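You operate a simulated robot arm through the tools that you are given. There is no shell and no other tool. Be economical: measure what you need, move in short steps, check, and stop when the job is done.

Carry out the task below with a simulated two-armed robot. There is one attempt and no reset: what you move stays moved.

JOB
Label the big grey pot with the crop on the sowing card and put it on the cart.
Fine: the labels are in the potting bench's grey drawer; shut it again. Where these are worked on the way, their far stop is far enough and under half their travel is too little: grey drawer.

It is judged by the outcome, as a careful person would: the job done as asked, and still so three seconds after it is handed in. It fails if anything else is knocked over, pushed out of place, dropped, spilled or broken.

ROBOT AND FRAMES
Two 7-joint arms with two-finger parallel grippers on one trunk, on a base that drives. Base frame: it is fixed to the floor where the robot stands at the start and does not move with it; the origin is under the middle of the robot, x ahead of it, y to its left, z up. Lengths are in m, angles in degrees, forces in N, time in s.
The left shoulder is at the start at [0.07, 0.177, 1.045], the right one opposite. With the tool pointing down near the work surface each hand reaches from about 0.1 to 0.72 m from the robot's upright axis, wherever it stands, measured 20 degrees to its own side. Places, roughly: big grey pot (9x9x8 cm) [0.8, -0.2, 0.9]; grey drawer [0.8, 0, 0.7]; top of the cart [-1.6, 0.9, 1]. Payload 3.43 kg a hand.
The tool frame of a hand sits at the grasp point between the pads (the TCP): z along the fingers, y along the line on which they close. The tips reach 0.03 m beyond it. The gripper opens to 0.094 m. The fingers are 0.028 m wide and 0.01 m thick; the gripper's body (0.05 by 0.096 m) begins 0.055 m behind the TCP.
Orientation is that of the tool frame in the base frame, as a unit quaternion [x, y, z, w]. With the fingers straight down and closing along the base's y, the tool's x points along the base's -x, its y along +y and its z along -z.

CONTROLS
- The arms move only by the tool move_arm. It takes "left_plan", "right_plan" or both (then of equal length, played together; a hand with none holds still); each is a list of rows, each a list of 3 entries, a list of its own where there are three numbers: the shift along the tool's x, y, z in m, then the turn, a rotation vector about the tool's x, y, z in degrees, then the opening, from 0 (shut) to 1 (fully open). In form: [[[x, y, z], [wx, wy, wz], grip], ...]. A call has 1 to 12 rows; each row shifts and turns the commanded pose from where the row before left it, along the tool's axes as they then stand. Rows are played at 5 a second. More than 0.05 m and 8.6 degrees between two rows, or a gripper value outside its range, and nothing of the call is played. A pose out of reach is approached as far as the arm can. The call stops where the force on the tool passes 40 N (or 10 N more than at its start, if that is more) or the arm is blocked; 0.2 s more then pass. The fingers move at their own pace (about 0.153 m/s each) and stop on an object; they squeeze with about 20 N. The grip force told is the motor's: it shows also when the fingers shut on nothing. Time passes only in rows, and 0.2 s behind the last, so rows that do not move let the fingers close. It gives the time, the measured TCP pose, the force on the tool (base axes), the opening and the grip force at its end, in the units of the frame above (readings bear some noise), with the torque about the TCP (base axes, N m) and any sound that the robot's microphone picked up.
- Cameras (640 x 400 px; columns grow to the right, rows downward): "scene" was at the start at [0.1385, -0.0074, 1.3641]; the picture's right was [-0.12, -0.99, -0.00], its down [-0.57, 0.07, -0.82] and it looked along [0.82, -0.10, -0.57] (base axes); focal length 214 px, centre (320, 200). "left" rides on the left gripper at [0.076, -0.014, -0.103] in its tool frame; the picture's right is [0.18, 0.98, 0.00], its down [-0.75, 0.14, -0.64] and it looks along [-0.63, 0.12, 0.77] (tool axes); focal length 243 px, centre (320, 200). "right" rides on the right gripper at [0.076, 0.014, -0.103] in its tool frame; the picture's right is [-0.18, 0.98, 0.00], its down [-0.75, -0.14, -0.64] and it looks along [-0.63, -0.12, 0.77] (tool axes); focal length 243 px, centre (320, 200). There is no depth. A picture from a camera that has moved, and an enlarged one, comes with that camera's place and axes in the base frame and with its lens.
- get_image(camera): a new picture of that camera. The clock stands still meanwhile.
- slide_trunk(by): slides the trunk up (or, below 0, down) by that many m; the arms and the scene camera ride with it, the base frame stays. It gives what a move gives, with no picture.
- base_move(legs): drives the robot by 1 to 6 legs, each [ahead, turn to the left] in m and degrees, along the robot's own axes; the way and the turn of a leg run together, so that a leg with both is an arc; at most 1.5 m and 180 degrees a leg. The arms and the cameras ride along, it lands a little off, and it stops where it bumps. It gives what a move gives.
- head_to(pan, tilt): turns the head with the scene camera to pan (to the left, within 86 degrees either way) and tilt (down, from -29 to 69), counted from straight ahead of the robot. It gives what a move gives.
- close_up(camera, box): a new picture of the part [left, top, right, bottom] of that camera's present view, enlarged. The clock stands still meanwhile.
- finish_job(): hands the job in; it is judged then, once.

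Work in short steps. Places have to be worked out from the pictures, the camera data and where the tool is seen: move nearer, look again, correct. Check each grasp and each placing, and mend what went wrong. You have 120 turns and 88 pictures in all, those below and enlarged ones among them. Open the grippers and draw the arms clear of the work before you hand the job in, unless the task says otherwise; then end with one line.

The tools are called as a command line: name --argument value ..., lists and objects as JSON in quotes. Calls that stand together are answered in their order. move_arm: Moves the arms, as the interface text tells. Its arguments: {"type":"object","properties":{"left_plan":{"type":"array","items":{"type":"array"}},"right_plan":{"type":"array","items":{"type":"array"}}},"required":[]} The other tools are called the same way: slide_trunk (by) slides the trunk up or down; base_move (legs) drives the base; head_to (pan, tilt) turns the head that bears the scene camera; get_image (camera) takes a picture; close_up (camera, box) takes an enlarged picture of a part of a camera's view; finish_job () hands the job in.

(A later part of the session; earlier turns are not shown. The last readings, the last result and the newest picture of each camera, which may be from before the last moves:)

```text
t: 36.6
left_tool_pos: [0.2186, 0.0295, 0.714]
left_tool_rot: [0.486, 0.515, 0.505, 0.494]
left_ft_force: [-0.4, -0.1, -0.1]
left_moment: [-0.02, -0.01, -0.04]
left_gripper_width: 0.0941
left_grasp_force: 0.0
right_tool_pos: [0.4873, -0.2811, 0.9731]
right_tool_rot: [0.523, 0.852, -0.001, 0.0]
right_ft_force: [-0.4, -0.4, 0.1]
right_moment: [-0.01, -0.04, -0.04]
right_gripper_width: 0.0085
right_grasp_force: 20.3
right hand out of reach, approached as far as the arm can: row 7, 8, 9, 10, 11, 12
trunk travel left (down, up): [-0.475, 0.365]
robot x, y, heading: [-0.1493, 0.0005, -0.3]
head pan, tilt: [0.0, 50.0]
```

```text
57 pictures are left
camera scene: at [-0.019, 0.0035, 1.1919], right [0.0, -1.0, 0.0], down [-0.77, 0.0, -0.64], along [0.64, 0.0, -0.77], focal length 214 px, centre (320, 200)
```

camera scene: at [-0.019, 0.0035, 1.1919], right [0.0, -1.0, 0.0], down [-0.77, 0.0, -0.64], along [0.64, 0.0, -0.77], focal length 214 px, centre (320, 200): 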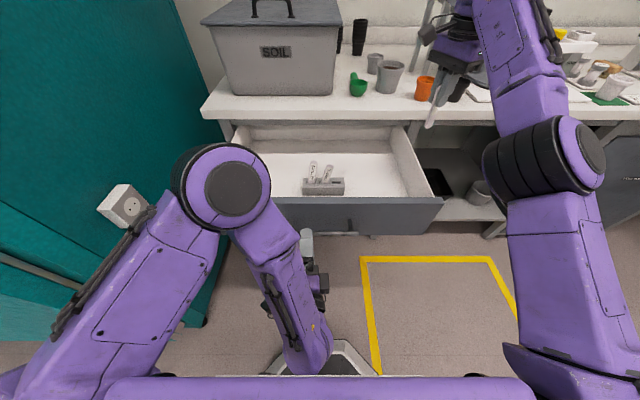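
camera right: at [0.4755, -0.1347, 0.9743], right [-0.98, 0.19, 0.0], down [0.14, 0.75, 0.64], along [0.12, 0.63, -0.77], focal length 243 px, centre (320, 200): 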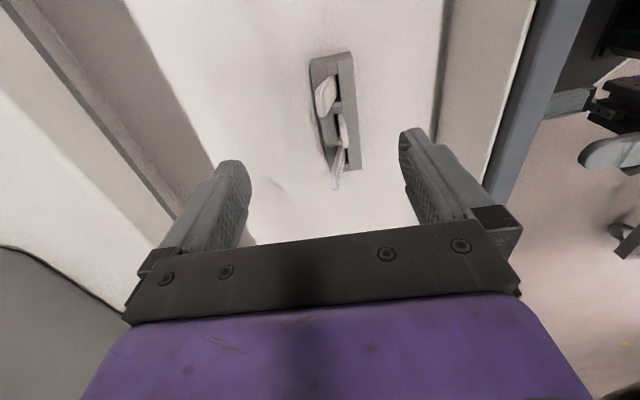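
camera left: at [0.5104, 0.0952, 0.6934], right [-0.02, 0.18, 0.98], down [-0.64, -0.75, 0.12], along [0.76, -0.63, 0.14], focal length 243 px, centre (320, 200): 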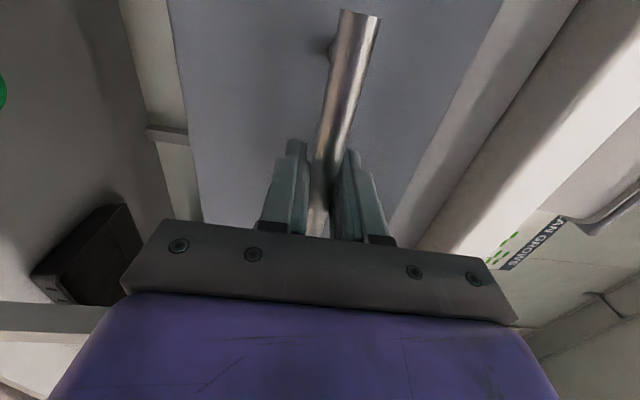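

The label's back is now obliquely visible. I enlarge it.

close_up --camera "scene" --box '[408, 60, 488, 135]'

```text
5.33 times, centred on (448, 98) of scene
camera zoom: at [-0.019, 0.0035, 1.1919], right [0.0, -1.0, 0.0], down [-0.77, 0.0, -0.64], along [0.64, 0.0, -0.77], focal length 1144 px, centre (-363, 747)
```

zoom: 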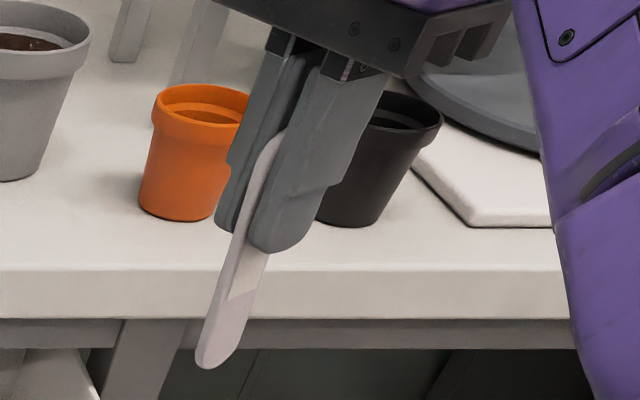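

The fingers hide the text; the sticker is on both sides, so I will verify after planting. First I shut the drawer: left fingertips, half open, straddle the bar and push on the front.

move_arm --left_plan '[[[0, 0, 0], [0, 0, 0], 0.5], [[0, 0, 0.02], [0, 0, 0], 0.5], [[0, 0, 0.02], [0, 0, 0], 0.5], [[0, 0, 0.02], [0, 0, 0], 0.5], [[0, 0, 0.02], [0, 0, 0], 0.5], [[0, 0, 0.02], [0, 0, 0], 0.5], [[0, 0, 0.02], [0, 0, 0], 0.5], [[0, 0, 0.02], [0, 0, 0], 0.5], [[0, 0, 0.02], [0, 0, 0], 0.5], [[0, 0, 0.02], [0, 0, 0], 0.5], [[0, 0, 0.02], [0, 0, 0], 0.5], [[0, 0, 0.02], [0, 0, 0], 0.5]]'

get_image --camera "scene"

```text
t: 39.2
left_tool_pos: [0.4391, 0.0366, 0.7133]
left_tool_rot: [0.484, 0.517, 0.504, 0.493]
left_ft_force: [-0.2, -0.1, -0.3]
left_moment: [-0.01, -0.01, 0.02]
left_gripper_width: 0.047
left_grasp_force: 0.2
right_tool_pos: [0.4878, -0.2818, 0.9724]
right_tool_rot: [0.523, 0.852, 0.0, -0.001]
right_ft_force: [0.2, 0.7, -0.4]
right_moment: [-0.04, -0.02, -0.01]
right_gripper_width: 0.0085
right_grasp_force: 19.5
trunk travel left (down, up): [-0.475, 0.365]
robot x, y, heading: [-0.1471, 0.0003, -0.3]
head pan, tilt: [0.0, 50.0]
```

```text
55 pictures are left
camera scene: at [-0.0185, 0.0025, 1.1919], right [0.0, -1.0, 0.0], down [-0.77, 0.0, -0.64], along [0.64, 0.0, -0.77], focal length 214 px, centre (320, 200)
```

scene: 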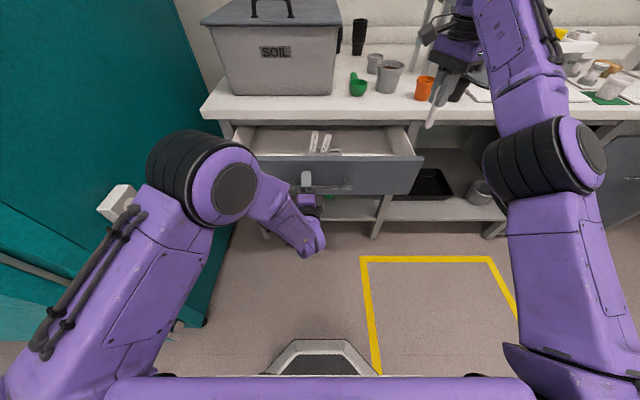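

The drawer goes in easily. I keep pushing to the closed stop.

move_arm --left_plan '[[[0, 0, 0.02], [0, 0, 0], 0.5], [[0, 0, 0.02], [0, 0, 0], 0.5], [[0, 0, 0.02], [0, 0, 0], 0.5], [[0, 0, 0.02], [0, 0, 0], 0.5], [[0, 0, 0.02], [0, 0, 0], 0.5], [[0, 0, 0.02], [0, 0, 0], 0.5], [[0, 0, 0.02], [0, 0, 0], 0.5], [[0, 0, 0.02], [0, 0, 0], 0.5], [[0, 0, 0.02], [0, 0, 0], 0.5], [[0, 0, 0.02], [0, 0, 0], 0.5], [[0, 0, 0.01], [0, 0, 0], 0.5]]'

close_up --camera "scene" --box '[200, 80, 440, 230]'

```text
t: 41.4
left_tool_pos: [0.6234, 0.0388, 0.7084]
left_tool_rot: [0.49, 0.512, 0.505, 0.493]
left_ft_force: [-31.7, 5.6, 5.3]
left_moment: [-0.48, -1.27, -0.24]
left_gripper_width: 0.0512
left_grasp_force: 4.2
right_tool_pos: [0.4867, -0.2799, 0.9716]
right_tool_rot: [0.523, 0.852, 0.0, -0.001]
right_ft_force: [1.0, -0.6, -1.4]
right_moment: [0.04, 0.07, -0.02]
right_gripper_width: 0.0087
right_grasp_force: 20.3
trunk travel left (down, up): [-0.475, 0.365]
robot x, y, heading: [-0.1443, 0.0009, -0.0]
head pan, tilt: [0.0, 50.0]
stopped in row 10 (left hand): the force on the tool passed its limit at 71 N (the readings are from after the stop); the commanded pose is now the measured one
```

```text
2.67 times, centred on (320, 155) of scene
camera zoom: at [-0.0209, 0.0032, 1.1922], right [0.0, -1.0, 0.0], down [-0.77, 0.0, -0.64], along [0.64, 0.0, -0.77], focal length 572 px, centre (320, 320)
```

zoom: 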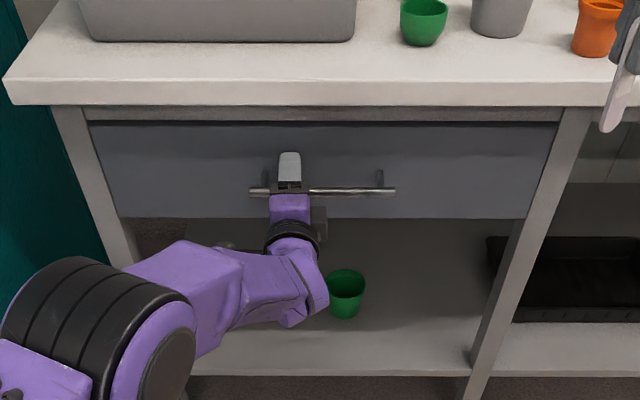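

Drawer is shut at its stop. I retract the left hand and raise it.

move_arm --left_plan '[[[0, 0, -0.005], [0, 0, 0], 0.7], [[0, 0, -0.045], [0, 0, 0], 0.7], [[0, 0, -0.045], [0, 0, 0], 0.7], [[0, 0, -0.045], [0, 0, 0], 0.7], [[0, 0, -0.045], [0, 0, 0], 0.7], [[0, 0, -0.045], [0, 0, 0], 0.7], [[0, 0, -0.045], [0, 0, 0], 0.7], [[0.01, 0.045, 0], [0, 0, 0], 0.7], [[0.01, 0.045, 0], [0, 0, 0], 0.7], [[0.01, 0.045, 0], [0, 0, 0], 0.7], [[0.01, 0.045, 0], [0, 0, 0], 0.7], [[0.01, 0.045, 0], [0, 0, 0], 0.7]]'

get_image --camera "scene"

```text
t: 43.3
left_tool_pos: [0.3148, 0.0544, 0.6709]
left_tool_rot: [0.538, 0.581, 0.443, 0.421]
left_ft_force: [0.0, -0.1, 0.1]
left_moment: [0.01, -0.04, 0.0]
left_gripper_width: 0.0658
left_grasp_force: 0.0
right_tool_pos: [0.4877, -0.2809, 0.9714]
right_tool_rot: [0.524, 0.852, 0.0, -0.003]
right_ft_force: [0.5, -0.3, -0.5]
right_moment: [0.0, 0.0, 0.01]
right_gripper_width: 0.0086
right_grasp_force: 20.3
trunk travel left (down, up): [-0.475, 0.365]
robot x, y, heading: [-0.144, -0.0017, -0.3]
head pan, tilt: [0.0, 50.0]
stopped in row 9 (left hand): the arm was blocked; the commanded pose is now the measured one
```

```text
53 pictures are left
camera scene: at [-0.0191, 0.0029, 1.1919], right [0.0, -1.0, 0.0], down [-0.77, 0.0, -0.64], along [0.64, 0.0, -0.77], focal length 214 px, centre (320, 200)
```

scene: 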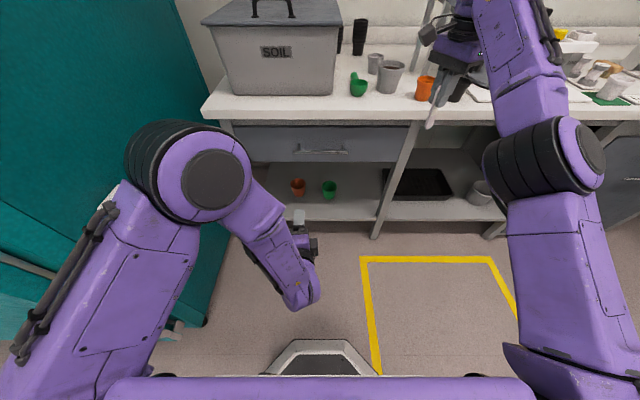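

Drawer closed, shelf pots intact. The left elbow is near the teal wall, so I raise the trunk and lift the left hand gently.

slide_trunk --by 0.15

move_arm --left_plan '[[[0, 0, 0], [4, 0, 0], 0.7], [[0, 0.02, 0.02], [4, 0, 0], 0.7], [[0, 0.03, 0.01], [4, 0, 0], 0.7], [[0, 0.04, 0], [2, 0, 0], 0.7], [[0, 0.04, 0], [0, 0, 0], 0.7], [[0, 0.04, 0], [0, 0, 0], 0.7], [[0, 0.04, 0], [0, 0, 0], 0.7], [[0, 0.04, 0], [0, 0, 0], 0.7]]'

get_image --camera "scene"

```text
t: 45.0
left_tool_pos: [0.3154, 0.0536, 0.8206]
left_tool_rot: [0.538, 0.58, 0.444, 0.42]
left_ft_force: [0.0, 0.7, 0.9]
left_moment: [-0.01, -0.01, 0.02]
left_gripper_width: 0.0657
left_grasp_force: 0.0
right_tool_pos: [0.4886, -0.2815, 1.1219]
right_tool_rot: [0.523, 0.852, 0.0, -0.003]
right_ft_force: [-0.5, 1.0, 0.4]
right_moment: [-0.02, 0.01, 0.0]
right_gripper_width: 0.0086
right_grasp_force: 19.7
trunk travel left (down, up): [-0.625, 0.215]
robot x, y, heading: [-0.1459, -0.0009, 0.1]
head pan, tilt: [0.0, 50.0]
```

```text
t: 46.8
left_tool_pos: [0.4525, 0.0626, 1.035]
left_tool_rot: [0.588, 0.628, 0.369, 0.352]
left_ft_force: [-0.7, -0.6, 0.5]
left_moment: [-0.05, 0.02, 0.02]
left_gripper_width: 0.0661
left_grasp_force: 0.1
right_tool_pos: [0.4879, -0.282, 1.1219]
right_tool_rot: [0.524, 0.852, 0.0, -0.002]
right_ft_force: [-0.4, -0.2, -0.6]
right_moment: [-0.01, 0.03, -0.01]
right_gripper_width: 0.0086
right_grasp_force: 20.0
trunk travel left (down, up): [-0.625, 0.215]
robot x, y, heading: [-0.1457, 0.0027, 0.2]
head pan, tilt: [0.0, 50.0]
```

```text
52 pictures are left
camera scene: at [-0.0194, 0.0024, 1.3419], right [0.0, -1.0, 0.0], down [-0.77, 0.0, -0.64], along [0.64, 0.0, -0.77], focal length 214 px, centre (320, 200)
```

scene: 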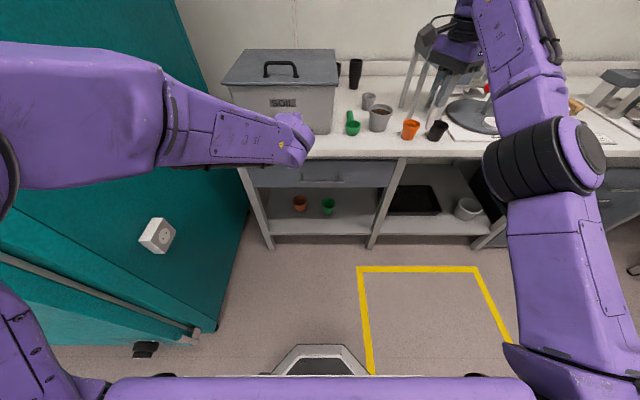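

The left hand pitched down (fine). I turn it fully downward, pull it back and up, and draw the right hand back before driving in.

move_arm --left_plan '[[[0, 0, 0], [8.5, 0, 0], 0.7], [[0, 0, 0], [8.5, 0, 0], 0.7], [[0, 0, 0], [8.5, 0, 0], 0.7], [[0, 0, 0], [8.5, 0, 0], 0.7], [[0, 0, 0], [8.5, 0, 0], 0.7], [[0, 0, 0], [8.5, 0, 0], 0.7], [[0, 0, 0], [8, 0, 0], 0.7], [[0.02, -0.03, -0.025], [0, 0, 0], 0.7], [[0.02, -0.03, -0.025], [0, 0, 0], 0.7], [[0.02, -0.03, -0.025], [0, 0, 0], 0.7], [[0.02, -0.03, -0.025], [0, 0, 0], 0.7], [[0, 0, 0], [0, 0, 0], 0.7]]' --right_plan '[[[0, 0, 0], [0, 0, 0], 0], [[0, 0, 0], [0, 0, 0], 0], [[0, 0, 0], [0, 0, 0], 0], [[0, 0, 0], [0, 0, 0], 0], [[0, 0, 0], [0, 0, 0], 0], [[0, 0, 0], [0, 0, 0], 0], [[0, 0, 0], [0, 0, 0], 0], [[0.009, -0.018, 0], [0, 0, -5], 0], [[0.009, -0.018, 0], [0, 0, -5], 0], [[0.009, -0.018, 0], [0, 0, -5], 0], [[0.009, -0.018, 0], [0, 0, 0], 0], [[0, 0, 0], [0, 0, 0], 0]]'

get_image --camera "scene"

```text
t: 49.4
left_tool_pos: [0.327, 0.1357, 1.1261]
left_tool_rot: [0.685, 0.728, 0.012, 0.018]
left_ft_force: [-0.1, -0.2, -0.3]
left_moment: [0.0, 0.06, 0.02]
left_gripper_width: 0.0655
left_grasp_force: 0.1
right_tool_pos: [0.4413, -0.3079, 1.1383]
right_tool_rot: [0.406, 0.914, -0.002, -0.003]
right_ft_force: [0.2, -1.3, -0.5]
right_moment: [0.04, 0.04, -0.02]
right_gripper_width: 0.0086
right_grasp_force: 19.8
right hand out of reach, approached as far as the arm can: row 8, 9, 10, 11
trunk travel left (down, up): [-0.625, 0.215]
robot x, y, heading: [-0.1479, -0.0011, 0.1]
head pan, tilt: [0.0, 50.0]
```

```text
51 pictures are left
camera scene: at [-0.0168, 0.0027, 1.3417], right [0.0, -1.0, 0.0], down [-0.77, 0.0, -0.64], along [0.64, 0.0, -0.77], focal length 214 px, centre (320, 200)
```

scene: 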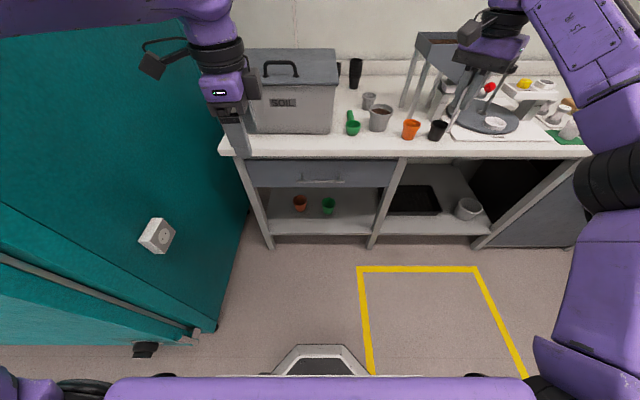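

The soil box top is about 1.1 high, so I raise and retract the left hand more before driving forward.

move_arm --left_plan '[[[0, -0.02, -0.035], [0, 0, 0], 0.5], [[0, -0.02, -0.035], [0, 0, 0], 0.5], [[0, -0.02, -0.035], [0, 0, 0], 0.5], [[0, -0.02, -0.035], [0, 0, 0], 0.5], [[0, -0.02, -0.035], [0, 0, 0], 0.5], [[0, -0.02, 0], [0, 0, 0], 0.5]]'

base_move --legs '[[0.2, 0]]'

get_image --camera "scene"

```text
t: 50.8
left_tool_pos: [0.1979, 0.1323, 1.2957]
left_tool_rot: [0.684, 0.729, 0.012, 0.018]
left_ft_force: [-0.3, -0.3, -0.6]
left_moment: [0.0, 0.0, 0.01]
left_gripper_width: 0.0469
left_grasp_force: 0.0
right_tool_pos: [0.4394, -0.3074, 1.1397]
right_tool_rot: [0.406, 0.914, 0.0, -0.002]
right_ft_force: [-0.7, 0.8, -0.5]
right_moment: [0.01, -0.02, 0.0]
right_gripper_width: 0.0088
right_grasp_force: 19.9
trunk travel left (down, up): [-0.625, 0.215]
robot x, y, heading: [-0.1473, -0.0003, -0.1]
head pan, tilt: [0.0, 50.0]
```

```text
t: 52.4
left_tool_pos: [0.3974, 0.1302, 1.2955]
left_tool_rot: [0.684, 0.729, 0.013, 0.017]
left_ft_force: [-0.4, -0.1, -0.3]
left_moment: [0.01, 0.01, -0.01]
left_gripper_width: 0.0468
left_grasp_force: 0.2
right_tool_pos: [0.6398, -0.3085, 1.1394]
right_tool_rot: [0.408, 0.913, 0.0, -0.001]
right_ft_force: [0.9, 0.2, -0.6]
right_moment: [0.0, -0.02, 0.03]
right_gripper_width: 0.0087
right_grasp_force: 19.7
trunk travel left (down, up): [-0.625, 0.215]
robot x, y, heading: [0.0477, -0.0013, -0.1]
head pan, tilt: [0.0, 50.0]
```

```text
50 pictures are left
camera scene: at [0.1807, 0.0022, 1.342], right [0.0, -1.0, 0.0], down [-0.77, 0.0, -0.64], along [0.64, 0.0, -0.77], focal length 214 px, centre (320, 200)
```

scene: 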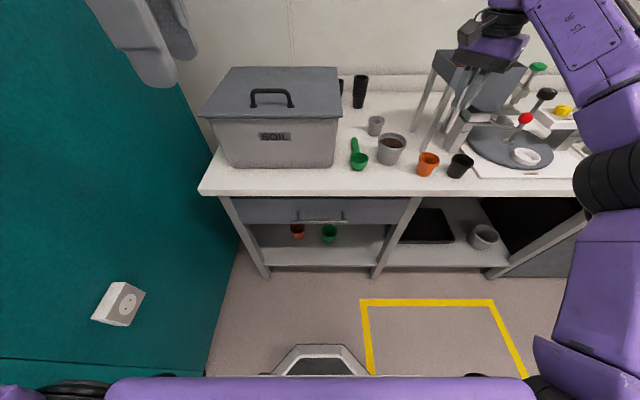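

I advance a bit more, then look closely at the pot for triangulation.

close_up --camera "scene" --box '[330, 90, 490, 190]'

base_move --legs '[[0.09, 0]]'

close_up --camera "scene" --box '[330, 90, 490, 190]'

get_image --camera "right"

```text
4.00 times, centred on (410, 140) of scene
camera zoom: at [0.1807, 0.0022, 1.342], right [0.0, -1.0, 0.0], down [-0.77, 0.0, -0.64], along [0.64, 0.0, -0.77], focal length 858 px, centre (-40, 440)
```

zoom: 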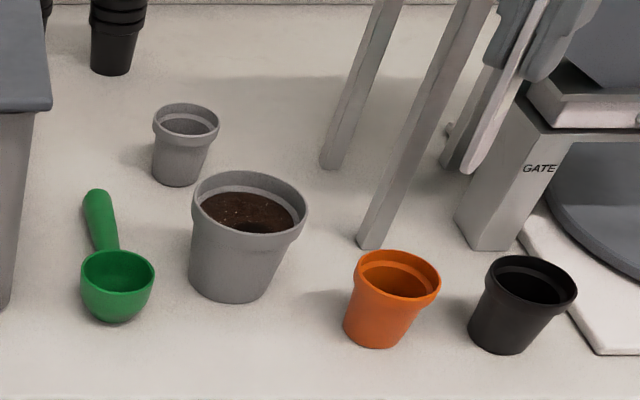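

```text
t: 53.5
left_tool_pos: [0.4887, 0.1294, 1.2954]
left_tool_rot: [0.685, 0.728, 0.012, 0.017]
left_ft_force: [0.9, -0.1, -0.6]
left_moment: [-0.03, 0.03, 0.01]
left_gripper_width: 0.0469
left_grasp_force: 0.2
right_tool_pos: [0.7284, -0.3098, 1.1396]
right_tool_rot: [0.408, 0.913, 0.0, -0.002]
right_ft_force: [-0.2, -0.4, -0.5]
right_moment: [0.05, 0.0, 0.02]
right_gripper_width: 0.0085
right_grasp_force: 20.7
trunk travel left (down, up): [-0.625, 0.215]
robot x, y, heading: [0.1453, 0.0011, -0.4]
head pan, tilt: [0.0, 50.0]
```

```text
4.00 times, centred on (410, 140) of scene
camera zoom: at [0.2708, 0.0018, 1.342], right [0.0, -1.0, 0.0], down [-0.77, 0.0, -0.64], along [0.64, 0.0, -0.77], focal length 858 px, centre (-40, 440)
```

zoom: 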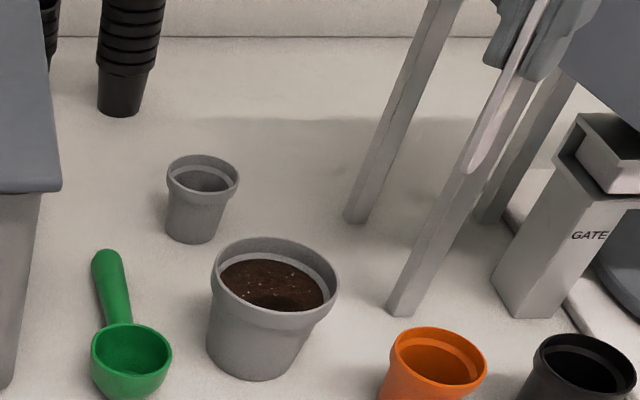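

```text
47 pictures are left
camera right: at [0.689, -0.243, 1.2421], right [0.85, 0.52, 0.0], down [0.4, -0.66, 0.64], along [0.33, -0.55, -0.77], focal length 243 px, centre (320, 200)
```

right: 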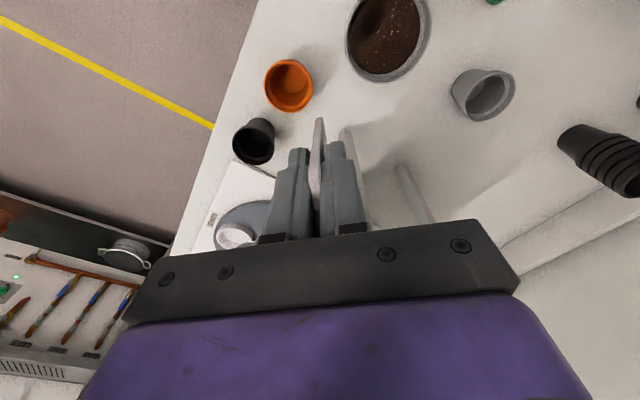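

Rim centre is about (0.78, -0.235, 0.927), soil around 0.912; the label's bottom is ~0.086 below the TCP. I move over the pot centre at present height.

move_arm --right_plan '[[[0.0077, 0.0289, 0], [0, 0, 0], 0], [[0.0077, 0.0289, 0], [0, 0, 0], 0], [[0.0077, 0.0289, 0], [0, 0, 0], 0], [[0, 0, 0], [0, 0, 0], 0]]'

get_image --camera "right"

close_up --camera "scene" --box '[330, 70, 490, 190]'

```text
t: 54.5
left_tool_pos: [0.4872, 0.1289, 1.2956]
left_tool_rot: [0.685, 0.728, 0.013, 0.018]
left_ft_force: [0.2, 0.0, 0.1]
left_moment: [0.04, 0.01, 0.01]
left_gripper_width: 0.0469
left_grasp_force: 0.1
right_tool_pos: [0.7684, -0.2405, 1.1406]
right_tool_rot: [0.408, 0.913, 0.001, -0.001]
right_ft_force: [0.2, -0.2, 0.2]
right_moment: [0.02, -0.02, 0.04]
right_gripper_width: 0.0085
right_grasp_force: 20.5
right hand out of reach, approached as far as the arm can: row 3
trunk travel left (down, up): [-0.625, 0.215]
robot x, y, heading: [0.1453, 0.0018, -0.1]
head pan, tilt: [0.0, 50.0]
```

```text
46 pictures are left
camera right: at [0.7286, -0.1718, 1.2429], right [0.85, 0.52, 0.0], down [0.4, -0.66, 0.64], along [0.33, -0.55, -0.77], focal length 243 px, centre (320, 200)
```

right: 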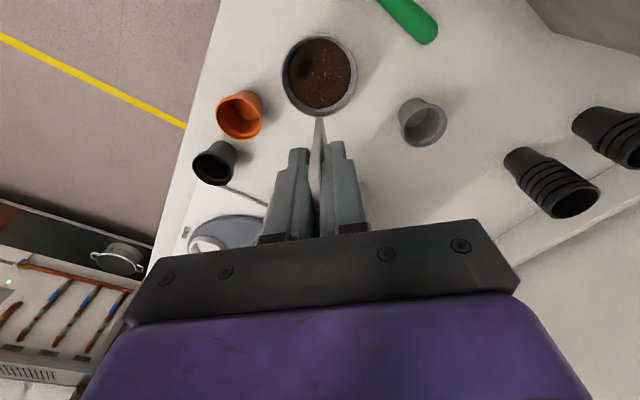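

```text
3.33 times, centred on (410, 130) of scene
camera zoom: at [0.2704, 0.0001, 1.342], right [0.0, -1.0, 0.0], down [-0.77, 0.0, -0.64], along [0.64, 0.0, -0.77], focal length 715 px, centre (20, 433)
```

zoom: 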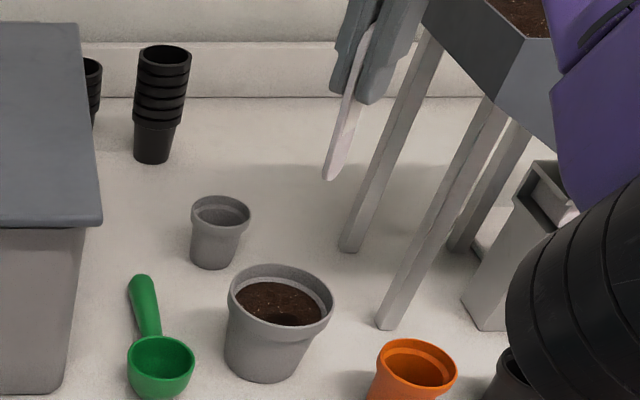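

There is a sowing hole at the near side of the soil. I check arm clearance around the hopper stand before lowering.

head_to --pan -25 --tilt 40

get_image --camera "scene"

```text
t: 55.4
left_tool_pos: [0.4886, 0.1308, 1.2955]
left_tool_rot: [0.685, 0.729, 0.012, 0.017]
left_ft_force: [0.0, -0.7, 0.1]
left_moment: [0.01, -0.01, -0.03]
left_gripper_width: 0.0468
left_grasp_force: 0.0
right_tool_pos: [0.7679, -0.2365, 1.1404]
right_tool_rot: [0.407, 0.913, 0.0, -0.001]
right_ft_force: [-0.4, 0.4, -0.2]
right_moment: [0.0, -0.03, 0.0]
right_gripper_width: 0.0085
right_grasp_force: 20.9
trunk travel left (down, up): [-0.625, 0.215]
robot x, y, heading: [0.1406, -0.0047, -0.4]
head pan, tilt: [-25.0, 40.0]
```

```text
44 pictures are left
camera scene: at [0.2709, -0.0339, 1.3561], right [-0.43, -0.9, 0.0], down [-0.58, 0.27, -0.77], along [0.69, -0.33, -0.64], focal length 214 px, centre (320, 200)
```

scene: 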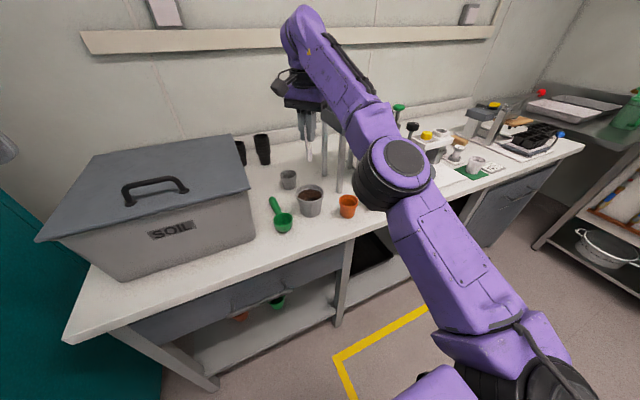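

The arm is clear of the hopper; I lower by the trunk so the arm shape stays as it is, label bottom ending just above the rim.

slide_trunk --by -0.11

head_to --pan -15 --tilt 45

get_image --camera "scene"

get_image --camera "right"

```text
t: 56.8
left_tool_pos: [0.4878, 0.1302, 1.1858]
left_tool_rot: [0.685, 0.728, 0.012, 0.017]
left_ft_force: [-0.1, 0.0, -0.1]
left_moment: [-0.02, -0.01, 0.0]
left_gripper_width: 0.0472
left_grasp_force: 0.1
right_tool_pos: [0.7691, -0.2381, 1.0307]
right_tool_rot: [0.408, 0.913, 0.0, -0.002]
right_ft_force: [-0.5, -0.9, 0.7]
right_moment: [0.03, -0.02, 0.0]
right_gripper_width: 0.0087
right_grasp_force: 19.7
trunk travel left (down, up): [-0.515, 0.325]
robot x, y, heading: [0.1459, -0.0029, -0.5]
head pan, tilt: [-25.0, 40.0]
```

```text
t: 57.6
left_tool_pos: [0.489, 0.1294, 1.1852]
left_tool_rot: [0.685, 0.728, 0.013, 0.017]
left_ft_force: [0.4, 0.3, 0.1]
left_moment: [0.0, -0.02, -0.02]
left_gripper_width: 0.0471
left_grasp_force: 0.0
right_tool_pos: [0.7694, -0.2372, 1.031]
right_tool_rot: [0.408, 0.913, 0.0, -0.002]
right_ft_force: [0.2, 0.6, -0.3]
right_moment: [0.03, 0.02, -0.02]
right_gripper_width: 0.0085
right_grasp_force: 19.8
trunk travel left (down, up): [-0.515, 0.325]
robot x, y, heading: [0.1449, -0.0008, -0.4]
head pan, tilt: [-15.0, 45.0]
```

```text
43 pictures are left
camera scene: at [0.2725, -0.0195, 1.2389], right [-0.26, -0.96, 0.0], down [-0.68, 0.19, -0.71], along [0.68, -0.19, -0.71], focal length 214 px, centre (320, 200)
```

scene: 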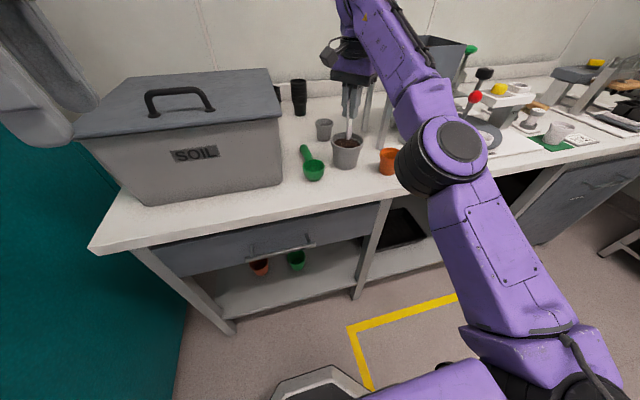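

```text
42 pictures are left
camera right: at [0.7293, -0.1703, 1.1327], right [0.85, 0.52, 0.0], down [0.4, -0.66, 0.64], along [0.33, -0.55, -0.77], focal length 243 px, centre (320, 200)
```

right: 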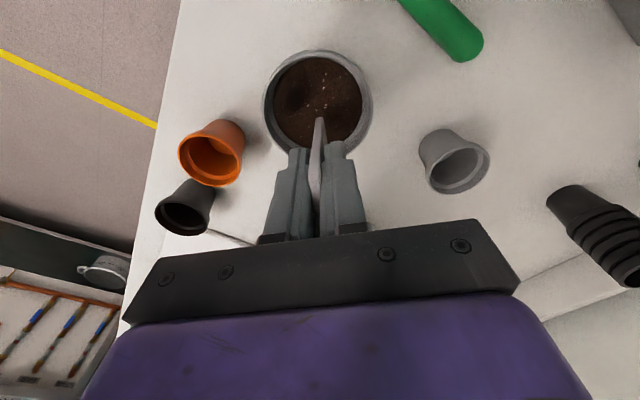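

Relative to the hand, the pot centre is at about (0.767, -0.232), with the hole 2 cm nearer. I shift 1 cm beyond centre and push the label down ~7 cm.

move_arm --right_plan '[[[-0.003, 0.008, 0], [0, 0, 0], 0], [[0, 0, 0.015], [0, 0, 0], 0], [[0, 0, 0.015], [0, 0, 0], 0], [[0, 0, 0.015], [0, 0, 0], 0], [[0, 0, 0.012], [0, 0, 0], 0], [[0, 0, 0.01], [0, 0, 0], 0], [[0, 0, 0], [0, 0, 0], 0]]'

get_image --camera "right"

close_up --camera "scene" --box '[280, 60, 440, 200]'

```text
t: 59.0
left_tool_pos: [0.4844, 0.1305, 1.1874]
left_tool_rot: [0.686, 0.728, 0.014, 0.02]
left_ft_force: [0.9, 0.3, 0.5]
left_moment: [0.0, 0.04, -0.02]
left_gripper_width: 0.0472
left_grasp_force: 0.2
right_tool_pos: [0.7732, -0.2386, 0.9785]
right_tool_rot: [0.406, 0.914, 0.004, 0.004]
right_ft_force: [-10.5, 0.9, 27.7]
right_moment: [-0.07, 0.53, -0.07]
right_gripper_width: 0.0089
right_grasp_force: 20.1
right hand out of reach, approached as far as the arm can: row 1, 4, 5, 6
trunk travel left (down, up): [-0.515, 0.325]
robot x, y, heading: [0.1417, -0.0005, -0.4]
head pan, tilt: [-15.0, 45.0]
stopped in row 7 (right hand): the force on the tool passed its limit at 42 N (the readings are from after the stop); the commanded pose is now the measured one
```

```text
41 pictures are left
camera right: at [0.7325, -0.1718, 1.0809], right [0.85, 0.52, 0.01], down [0.39, -0.66, 0.64], along [0.34, -0.54, -0.77], focal length 243 px, centre (320, 200)
```

right: 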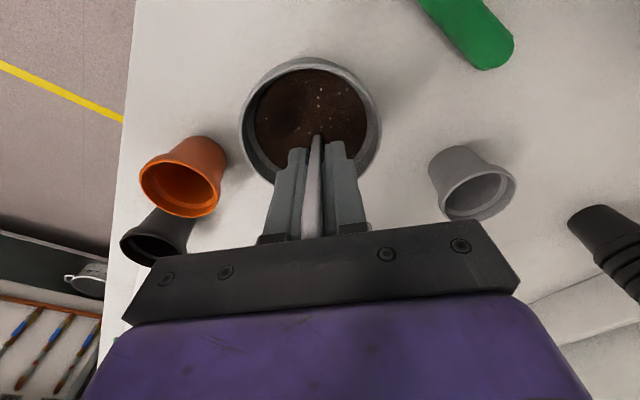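

```text
2.86 times, centred on (360, 130) of scene
camera zoom: at [0.2679, -0.0186, 1.2396], right [-0.26, -0.96, 0.0], down [-0.68, 0.19, -0.71], along [0.68, -0.19, -0.7], focal length 613 px, centre (206, 400)
```

zoom: 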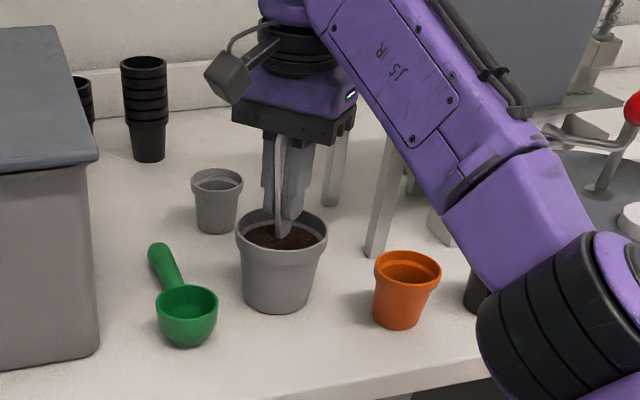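

Resistance of ~40 N stopped it. I look closer at how deep the label is.

close_up --camera "scene" --box '[332, 100, 380, 140]'

close_up --camera "right" --box '[230, 40, 410, 240]'

```text
10.00 times, centred on (356, 120) of scene
camera zoom: at [0.2679, -0.0186, 1.2396], right [-0.26, -0.96, 0.0], down [-0.68, 0.19, -0.71], along [0.68, -0.19, -0.7], focal length 2145 px, centre (-40, 1000)
```

zoom: 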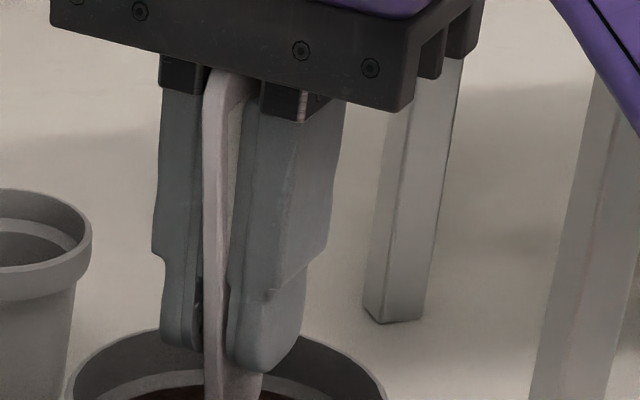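

```text
2.00 times, centred on (320, 140) of right
camera zoom: at [0.7325, -0.1718, 1.0809], right [0.85, 0.52, 0.01], down [0.39, -0.66, 0.64], along [0.34, -0.54, -0.77], focal length 485 px, centre (320, 320)
```

zoom: 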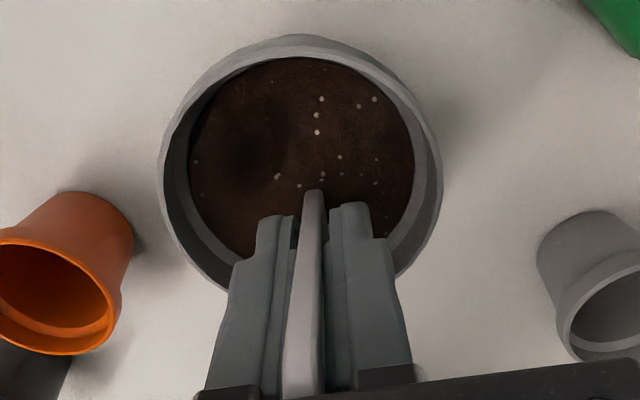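

The label slid up in the grip: undisturbed soil is firm. The dibbed hole near the front, ~(0.746, -0.237), must be the place. I lift and look at the hole.

move_arm --right_plan '[[[0, 0, -0.02], [0, 0, 0], 0], [[0, 0, -0.02], [0, 0, 0], 0], [[0, 0, 0], [0, 0, 0], 0]]'

close_up --camera "right" --box '[220, 20, 420, 145]'

close_up --camera "scene" --box '[332, 90, 380, 180]'

```text
t: 59.8
left_tool_pos: [0.4901, 0.1287, 1.185]
left_tool_rot: [0.685, 0.728, 0.012, 0.017]
left_ft_force: [-0.2, -0.2, -0.1]
left_moment: [0.08, 0.0, 0.02]
left_gripper_width: 0.0467
left_grasp_force: 0.1
right_tool_pos: [0.7801, -0.2411, 1.0111]
right_tool_rot: [0.407, 0.913, 0.002, 0.0]
right_ft_force: [1.5, -0.8, 0.7]
right_moment: [0.01, -0.01, 0.02]
right_gripper_width: 0.0086
right_grasp_force: 20.3
trunk travel left (down, up): [-0.515, 0.325]
robot x, y, heading: [0.1432, 0.0007, -0.4]
head pan, tilt: [-15.0, 45.0]
```

```text
3.20 times, centred on (320, 82) of right
camera zoom: at [0.7389, -0.1743, 1.113], right [0.85, 0.52, 0.0], down [0.4, -0.66, 0.64], along [0.34, -0.55, -0.77], focal length 776 px, centre (320, 576)
```

zoom: 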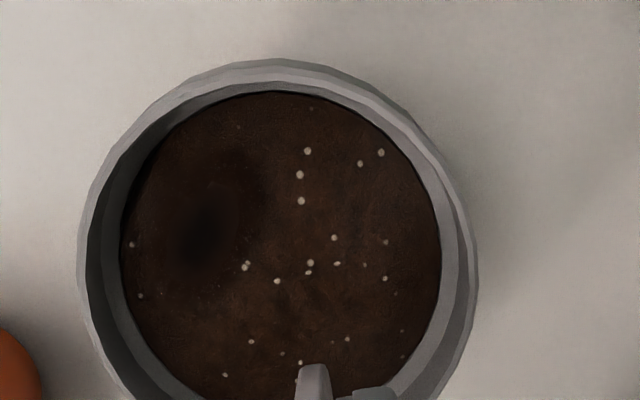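

```text
4.44 times, centred on (356, 135) of scene
camera zoom: at [0.2737, -0.0206, 1.2386], right [-0.26, -0.96, 0.0], down [-0.68, 0.19, -0.71], along [0.68, -0.19, -0.71], focal length 953 px, centre (160, 489)
```

zoom: 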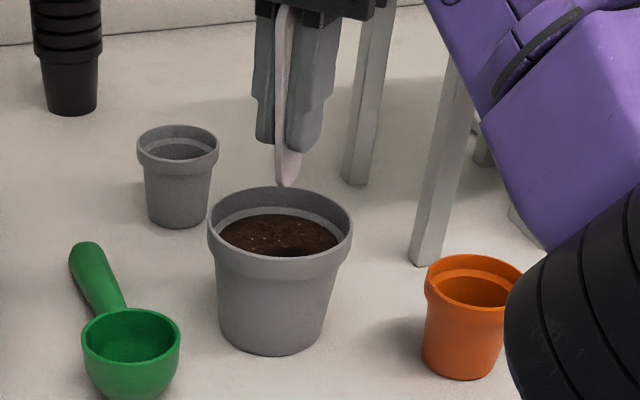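

I move over the dimple and push down slowly, watching whether it goes below the soil level (contact would be at TCP 0.978).

move_arm --right_plan '[[[0.0257, -0.0226, 0], [0, 0, 0], 0], [[0, 0, 0], [0, 0, 0], 0], [[0, 0, 0.012], [0, 0, 0], 0], [[0, 0, 0.01], [0, 0, 0], 0], [[0, 0, 0.008], [0, 0, 0], 0], [[0, 0, 0.008], [0, 0, 0], 0], [[0, 0, 0.008], [0, 0, 0], 0], [[0, 0, 0.006], [0, 0, 0], 0]]'

close_up --camera "scene" --box '[332, 100, 380, 140]'

close_up --camera "right" --box '[230, 40, 410, 240]'

```text
t: 61.6
left_tool_pos: [0.4848, 0.1311, 1.1878]
left_tool_rot: [0.685, 0.728, 0.013, 0.019]
left_ft_force: [-1.1, -0.4, -0.3]
left_moment: [-0.01, -0.02, 0.02]
left_gripper_width: 0.0469
left_grasp_force: 0.1
right_tool_pos: [0.7732, -0.2424, 0.9782]
right_tool_rot: [0.407, 0.914, 0.003, 0.005]
right_ft_force: [-0.7, -0.6, 28.7]
right_moment: [-0.23, -0.07, -0.02]
right_gripper_width: 0.009
right_grasp_force: 19.7
right hand out of reach, approached as far as the arm can: row 1, 3, 4, 5, 7
trunk travel left (down, up): [-0.515, 0.325]
robot x, y, heading: [0.1448, -0.0019, -0.3]
head pan, tilt: [-15.0, 45.0]
```

```text
10.00 times, centred on (356, 120) of scene
camera zoom: at [0.268, -0.0179, 1.24], right [-0.26, -0.96, 0.0], down [-0.68, 0.19, -0.71], along [0.68, -0.19, -0.7], focal length 2145 px, centre (-40, 1000)
```

zoom: 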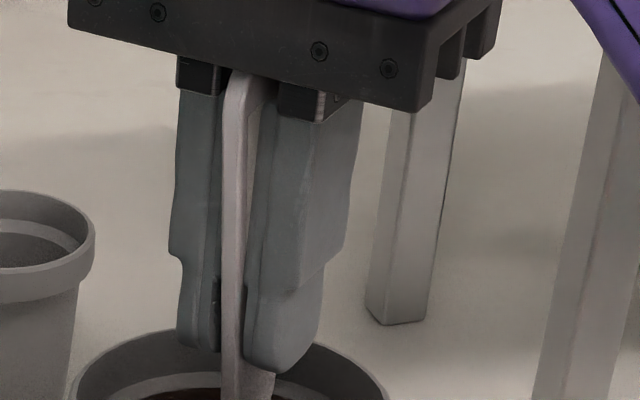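

```text
2.00 times, centred on (320, 140) of right
camera zoom: at [0.7322, -0.1751, 1.0808], right [0.85, 0.52, 0.01], down [0.39, -0.66, 0.64], along [0.34, -0.55, -0.76], focal length 485 px, centre (320, 320)
```

zoom: 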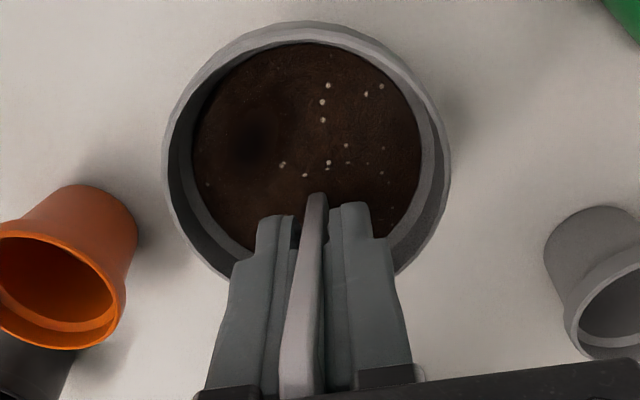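

The yaw put the arm at a reach limit, so it pressed at the same spot. I lift, yaw back to about 0°, and retry.

move_arm --right_plan '[[[0, 0, -0.025], [0, 0, 0], 0], [[0, 0, -0.025], [0, 0, 0], 0], [[0, 0, 0], [0, 0, -8], 0], [[0, 0, 0], [0, 0, -8], 0], [[0, 0, 0], [0, 0, -8], 0], [[0, 0, 0], [0, 0, -8], 0], [[0, 0, 0], [0, 0, -8], 0], [[0, 0, 0], [0, 0, -8], 0], [[0, 0, 0], [0, 0, 0], 0]]'

get_image --camera "right"

get_image --camera "scene"

```text
t: 63.6
left_tool_pos: [0.4886, 0.1294, 1.1856]
left_tool_rot: [0.685, 0.728, 0.012, 0.017]
left_ft_force: [-0.2, 0.1, 0.0]
left_moment: [-0.01, -0.01, -0.02]
left_gripper_width: 0.047
left_grasp_force: 0.0
right_tool_pos: [0.7734, -0.2408, 1.026]
right_tool_rot: [-0.001, 1.0, 0.002, 0.003]
right_ft_force: [0.7, 0.0, 0.4]
right_moment: [-0.03, 0.0, 0.01]
right_gripper_width: 0.0086
right_grasp_force: 20.2
right hand out of reach, approached as far as the arm can: row 6
trunk travel left (down, up): [-0.515, 0.325]
robot x, y, heading: [0.1432, -0.002, -0.4]
head pan, tilt: [-15.0, 45.0]
```

```text
33 pictures are left
camera right: at [0.6959, -0.2271, 1.1279], right [0.18, 0.98, 0.0], down [0.75, -0.14, 0.65], along [0.64, -0.11, -0.76], focal length 243 px, centre (320, 200)
```

right: 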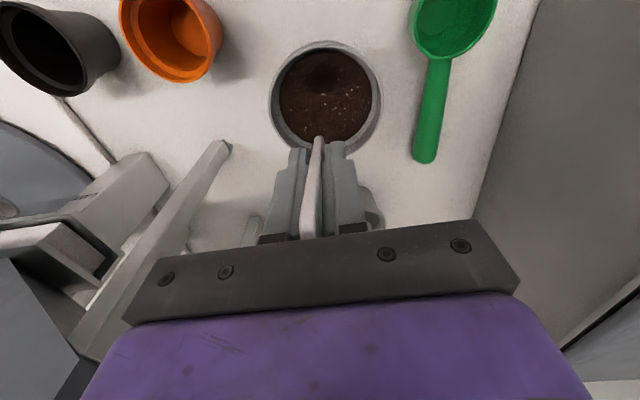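

```text
32 pictures are left
camera scene: at [0.2724, -0.0195, 1.2389], right [-0.26, -0.96, 0.0], down [-0.68, 0.19, -0.71], along [0.68, -0.19, -0.71], focal length 214 px, centre (320, 200)
```

scene: 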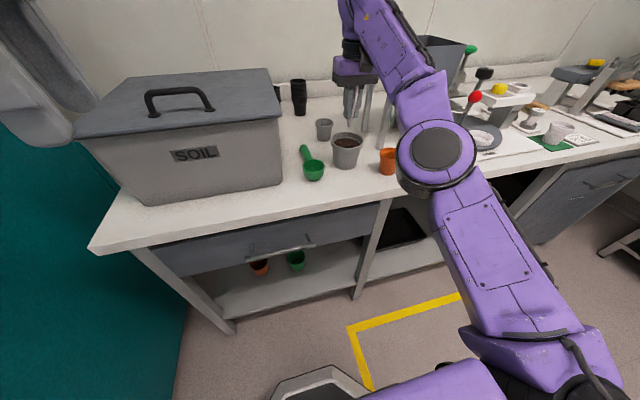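

Orientation is comfortable now; the dimple reads (0.745, -0.234). I move over it and verify position before pushing.

move_arm --right_plan '[[[0.014, 0.004, 0], [0, 0, 0], 0], [[0.014, 0.003, 0], [0, 0, 0], 0], [[0, 0, 0], [0, 0, 0], 0]]'

close_up --camera "right" --box '[230, 40, 410, 240]'

```text
t: 64.4
left_tool_pos: [0.4894, 0.129, 1.1853]
left_tool_rot: [0.685, 0.728, 0.013, 0.018]
left_ft_force: [0.8, 0.7, 1.0]
left_moment: [0.0, 0.03, 0.03]
left_gripper_width: 0.047
left_grasp_force: 0.0
right_tool_pos: [0.766, -0.2356, 1.0341]
right_tool_rot: [0.0, 1.0, 0.001, 0.002]
right_ft_force: [0.1, 0.3, -0.4]
right_moment: [-0.01, -0.01, -0.01]
right_gripper_width: 0.0086
right_grasp_force: 19.5
right hand out of reach, approached as far as the arm can: row 1, 2
trunk travel left (down, up): [-0.515, 0.325]
robot x, y, heading: [0.1441, -0.0008, -0.6]
head pan, tilt: [-15.0, 45.0]
```

```text
2.00 times, centred on (320, 140) of right
camera zoom: at [0.6892, -0.2197, 1.1371], right [0.18, 0.98, 0.0], down [0.75, -0.14, 0.64], along [0.63, -0.12, -0.77], focal length 485 px, centre (320, 320)
```

zoom: 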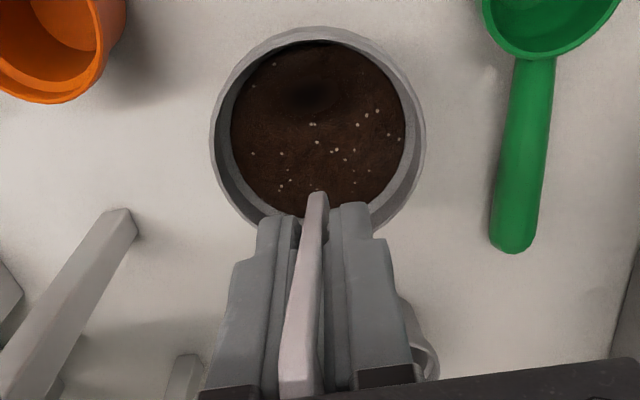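

The arm is at an elbow limit, so I use the base for the shift (back 0.022 m), then check.

base_move --legs '[[-0.022, 0]]'

close_up --camera "right" --box '[230, 40, 410, 240]'

```text
t: 65.2
left_tool_pos: [0.4678, 0.1296, 1.1843]
left_tool_rot: [0.685, 0.728, 0.012, 0.017]
left_ft_force: [0.2, -0.5, 0.6]
left_moment: [-0.04, 0.0, 0.0]
left_gripper_width: 0.0469
left_grasp_force: 0.1
right_tool_pos: [0.7456, -0.2337, 1.0342]
right_tool_rot: [-0.001, 1.0, 0.001, 0.001]
right_ft_force: [0.1, 0.0, -0.3]
right_moment: [0.02, -0.01, 0.02]
right_gripper_width: 0.0086
right_grasp_force: 20.3
trunk travel left (down, up): [-0.515, 0.325]
robot x, y, heading: [0.1251, -0.0004, -0.4]
head pan, tilt: [-15.0, 45.0]
```

```text
2.00 times, centred on (320, 140) of right
camera zoom: at [0.6685, -0.2197, 1.1365], right [0.18, 0.98, 0.0], down [0.75, -0.14, 0.64], along [0.63, -0.12, -0.77], focal length 485 px, centre (320, 320)
```

zoom: 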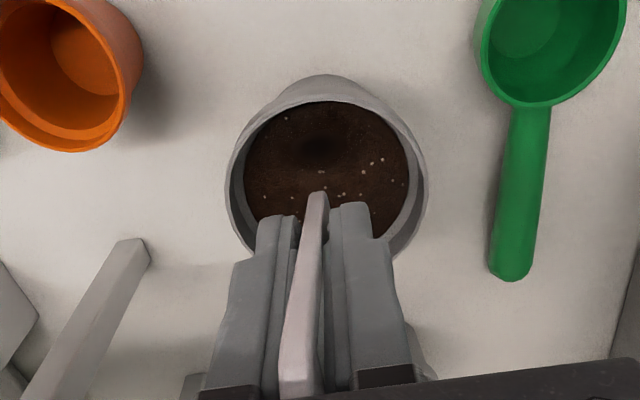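

Aligned over the dimple. I lower by trunk in small steps.

slide_trunk --by -0.05

slide_trunk --by -0.015

close_up --camera "right" --box '[230, 40, 410, 240]'

```text
t: 66.1
left_tool_pos: [0.467, 0.1298, 1.1353]
left_tool_rot: [0.685, 0.728, 0.013, 0.017]
left_ft_force: [0.5, -0.1, -0.4]
left_moment: [-0.02, 0.05, 0.01]
left_gripper_width: 0.0465
left_grasp_force: 0.1
right_tool_pos: [0.7439, -0.2333, 0.9851]
right_tool_rot: [-0.001, 1.0, 0.002, 0.001]
right_ft_force: [-0.1, -0.4, -0.5]
right_moment: [-0.04, 0.02, -0.01]
right_gripper_width: 0.0085
right_grasp_force: 19.9
trunk travel left (down, up): [-0.465, 0.375]
robot x, y, heading: [0.1224, -0.0013, -0.4]
head pan, tilt: [-15.0, 45.0]
```

```text
t: 66.7
left_tool_pos: [0.461, 0.131, 1.1227]
left_tool_rot: [0.685, 0.728, 0.014, 0.019]
left_ft_force: [-0.4, 0.7, -0.4]
left_moment: [0.0, -0.02, 0.01]
left_gripper_width: 0.047
left_grasp_force: 0.1
right_tool_pos: [0.7386, -0.233, 0.9781]
right_tool_rot: [0.002, 1.0, 0.001, 0.006]
right_ft_force: [-1.9, -2.6, 39.3]
right_moment: [-0.13, -0.34, -0.04]
right_gripper_width: 0.0094
right_grasp_force: 20.3
trunk travel left (down, up): [-0.45, 0.39]
robot x, y, heading: [0.1238, -0.0016, -0.5]
head pan, tilt: [-15.0, 45.0]
```

```text
2.00 times, centred on (320, 140) of right
camera zoom: at [0.6612, -0.2189, 1.078], right [0.19, 0.98, 0.0], down [0.75, -0.14, 0.65], along [0.64, -0.12, -0.76], focal length 485 px, centre (320, 320)
```

zoom: 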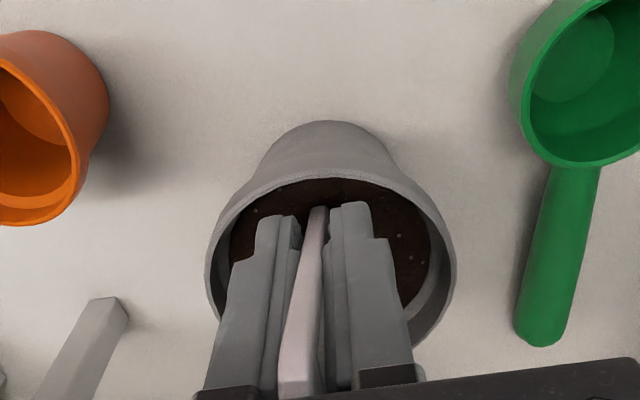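

It stopped on the soil surface again. The dimple looks elongated along y – a slot crossing my label's plane. I raise and take a sharper look at it.

slide_trunk --by 0.1

base_move --legs '[[-0.03, 0]]'

close_up --camera "right" --box '[270, 50, 390, 130]'

```text
t: 68.1
left_tool_pos: [0.4681, 0.1297, 1.2211]
left_tool_rot: [0.685, 0.728, 0.013, 0.017]
left_ft_force: [-0.2, 0.3, -0.2]
left_moment: [-0.02, 0.01, -0.01]
left_gripper_width: 0.0467
left_grasp_force: 0.0
right_tool_pos: [0.7445, -0.2349, 1.0684]
right_tool_rot: [0.0, 1.0, 0.001, 0.0]
right_ft_force: [0.2, -0.4, -0.4]
right_moment: [0.01, -0.01, 0.0]
right_gripper_width: 0.009
right_grasp_force: 20.2
trunk travel left (down, up): [-0.55, 0.29]
robot x, y, heading: [0.1228, 0.0006, -0.4]
head pan, tilt: [-15.0, 45.0]
```

```text
t: 68.9
left_tool_pos: [0.4389, 0.1286, 1.2204]
left_tool_rot: [0.686, 0.728, 0.012, 0.017]
left_ft_force: [-0.2, 0.4, 0.2]
left_moment: [-0.03, -0.01, -0.03]
left_gripper_width: 0.047
left_grasp_force: 0.1
right_tool_pos: [0.715, -0.2334, 1.0682]
right_tool_rot: [0.0, 1.0, 0.002, 0.001]
right_ft_force: [-0.6, 0.2, -0.1]
right_moment: [-0.01, 0.01, 0.01]
right_gripper_width: 0.0091
right_grasp_force: 19.8
trunk travel left (down, up): [-0.55, 0.29]
robot x, y, heading: [0.0888, 0.0012, -0.4]
head pan, tilt: [-15.0, 45.0]
```

```text
5.00 times, centred on (330, 90) of right
camera zoom: at [0.6394, -0.2193, 1.1711], right [0.18, 0.98, 0.0], down [0.75, -0.14, 0.64], along [0.63, -0.12, -0.77], focal length 1213 px, centre (270, 750)
```

zoom: 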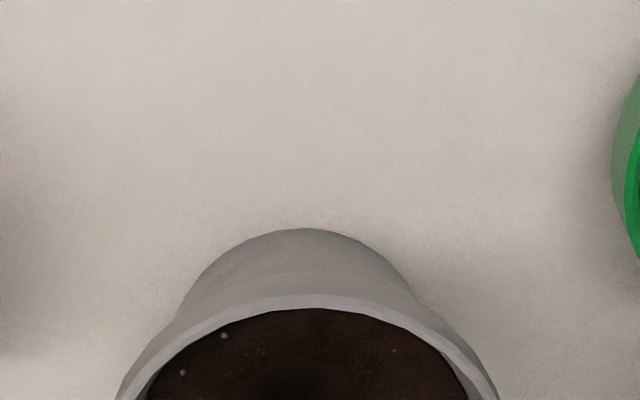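

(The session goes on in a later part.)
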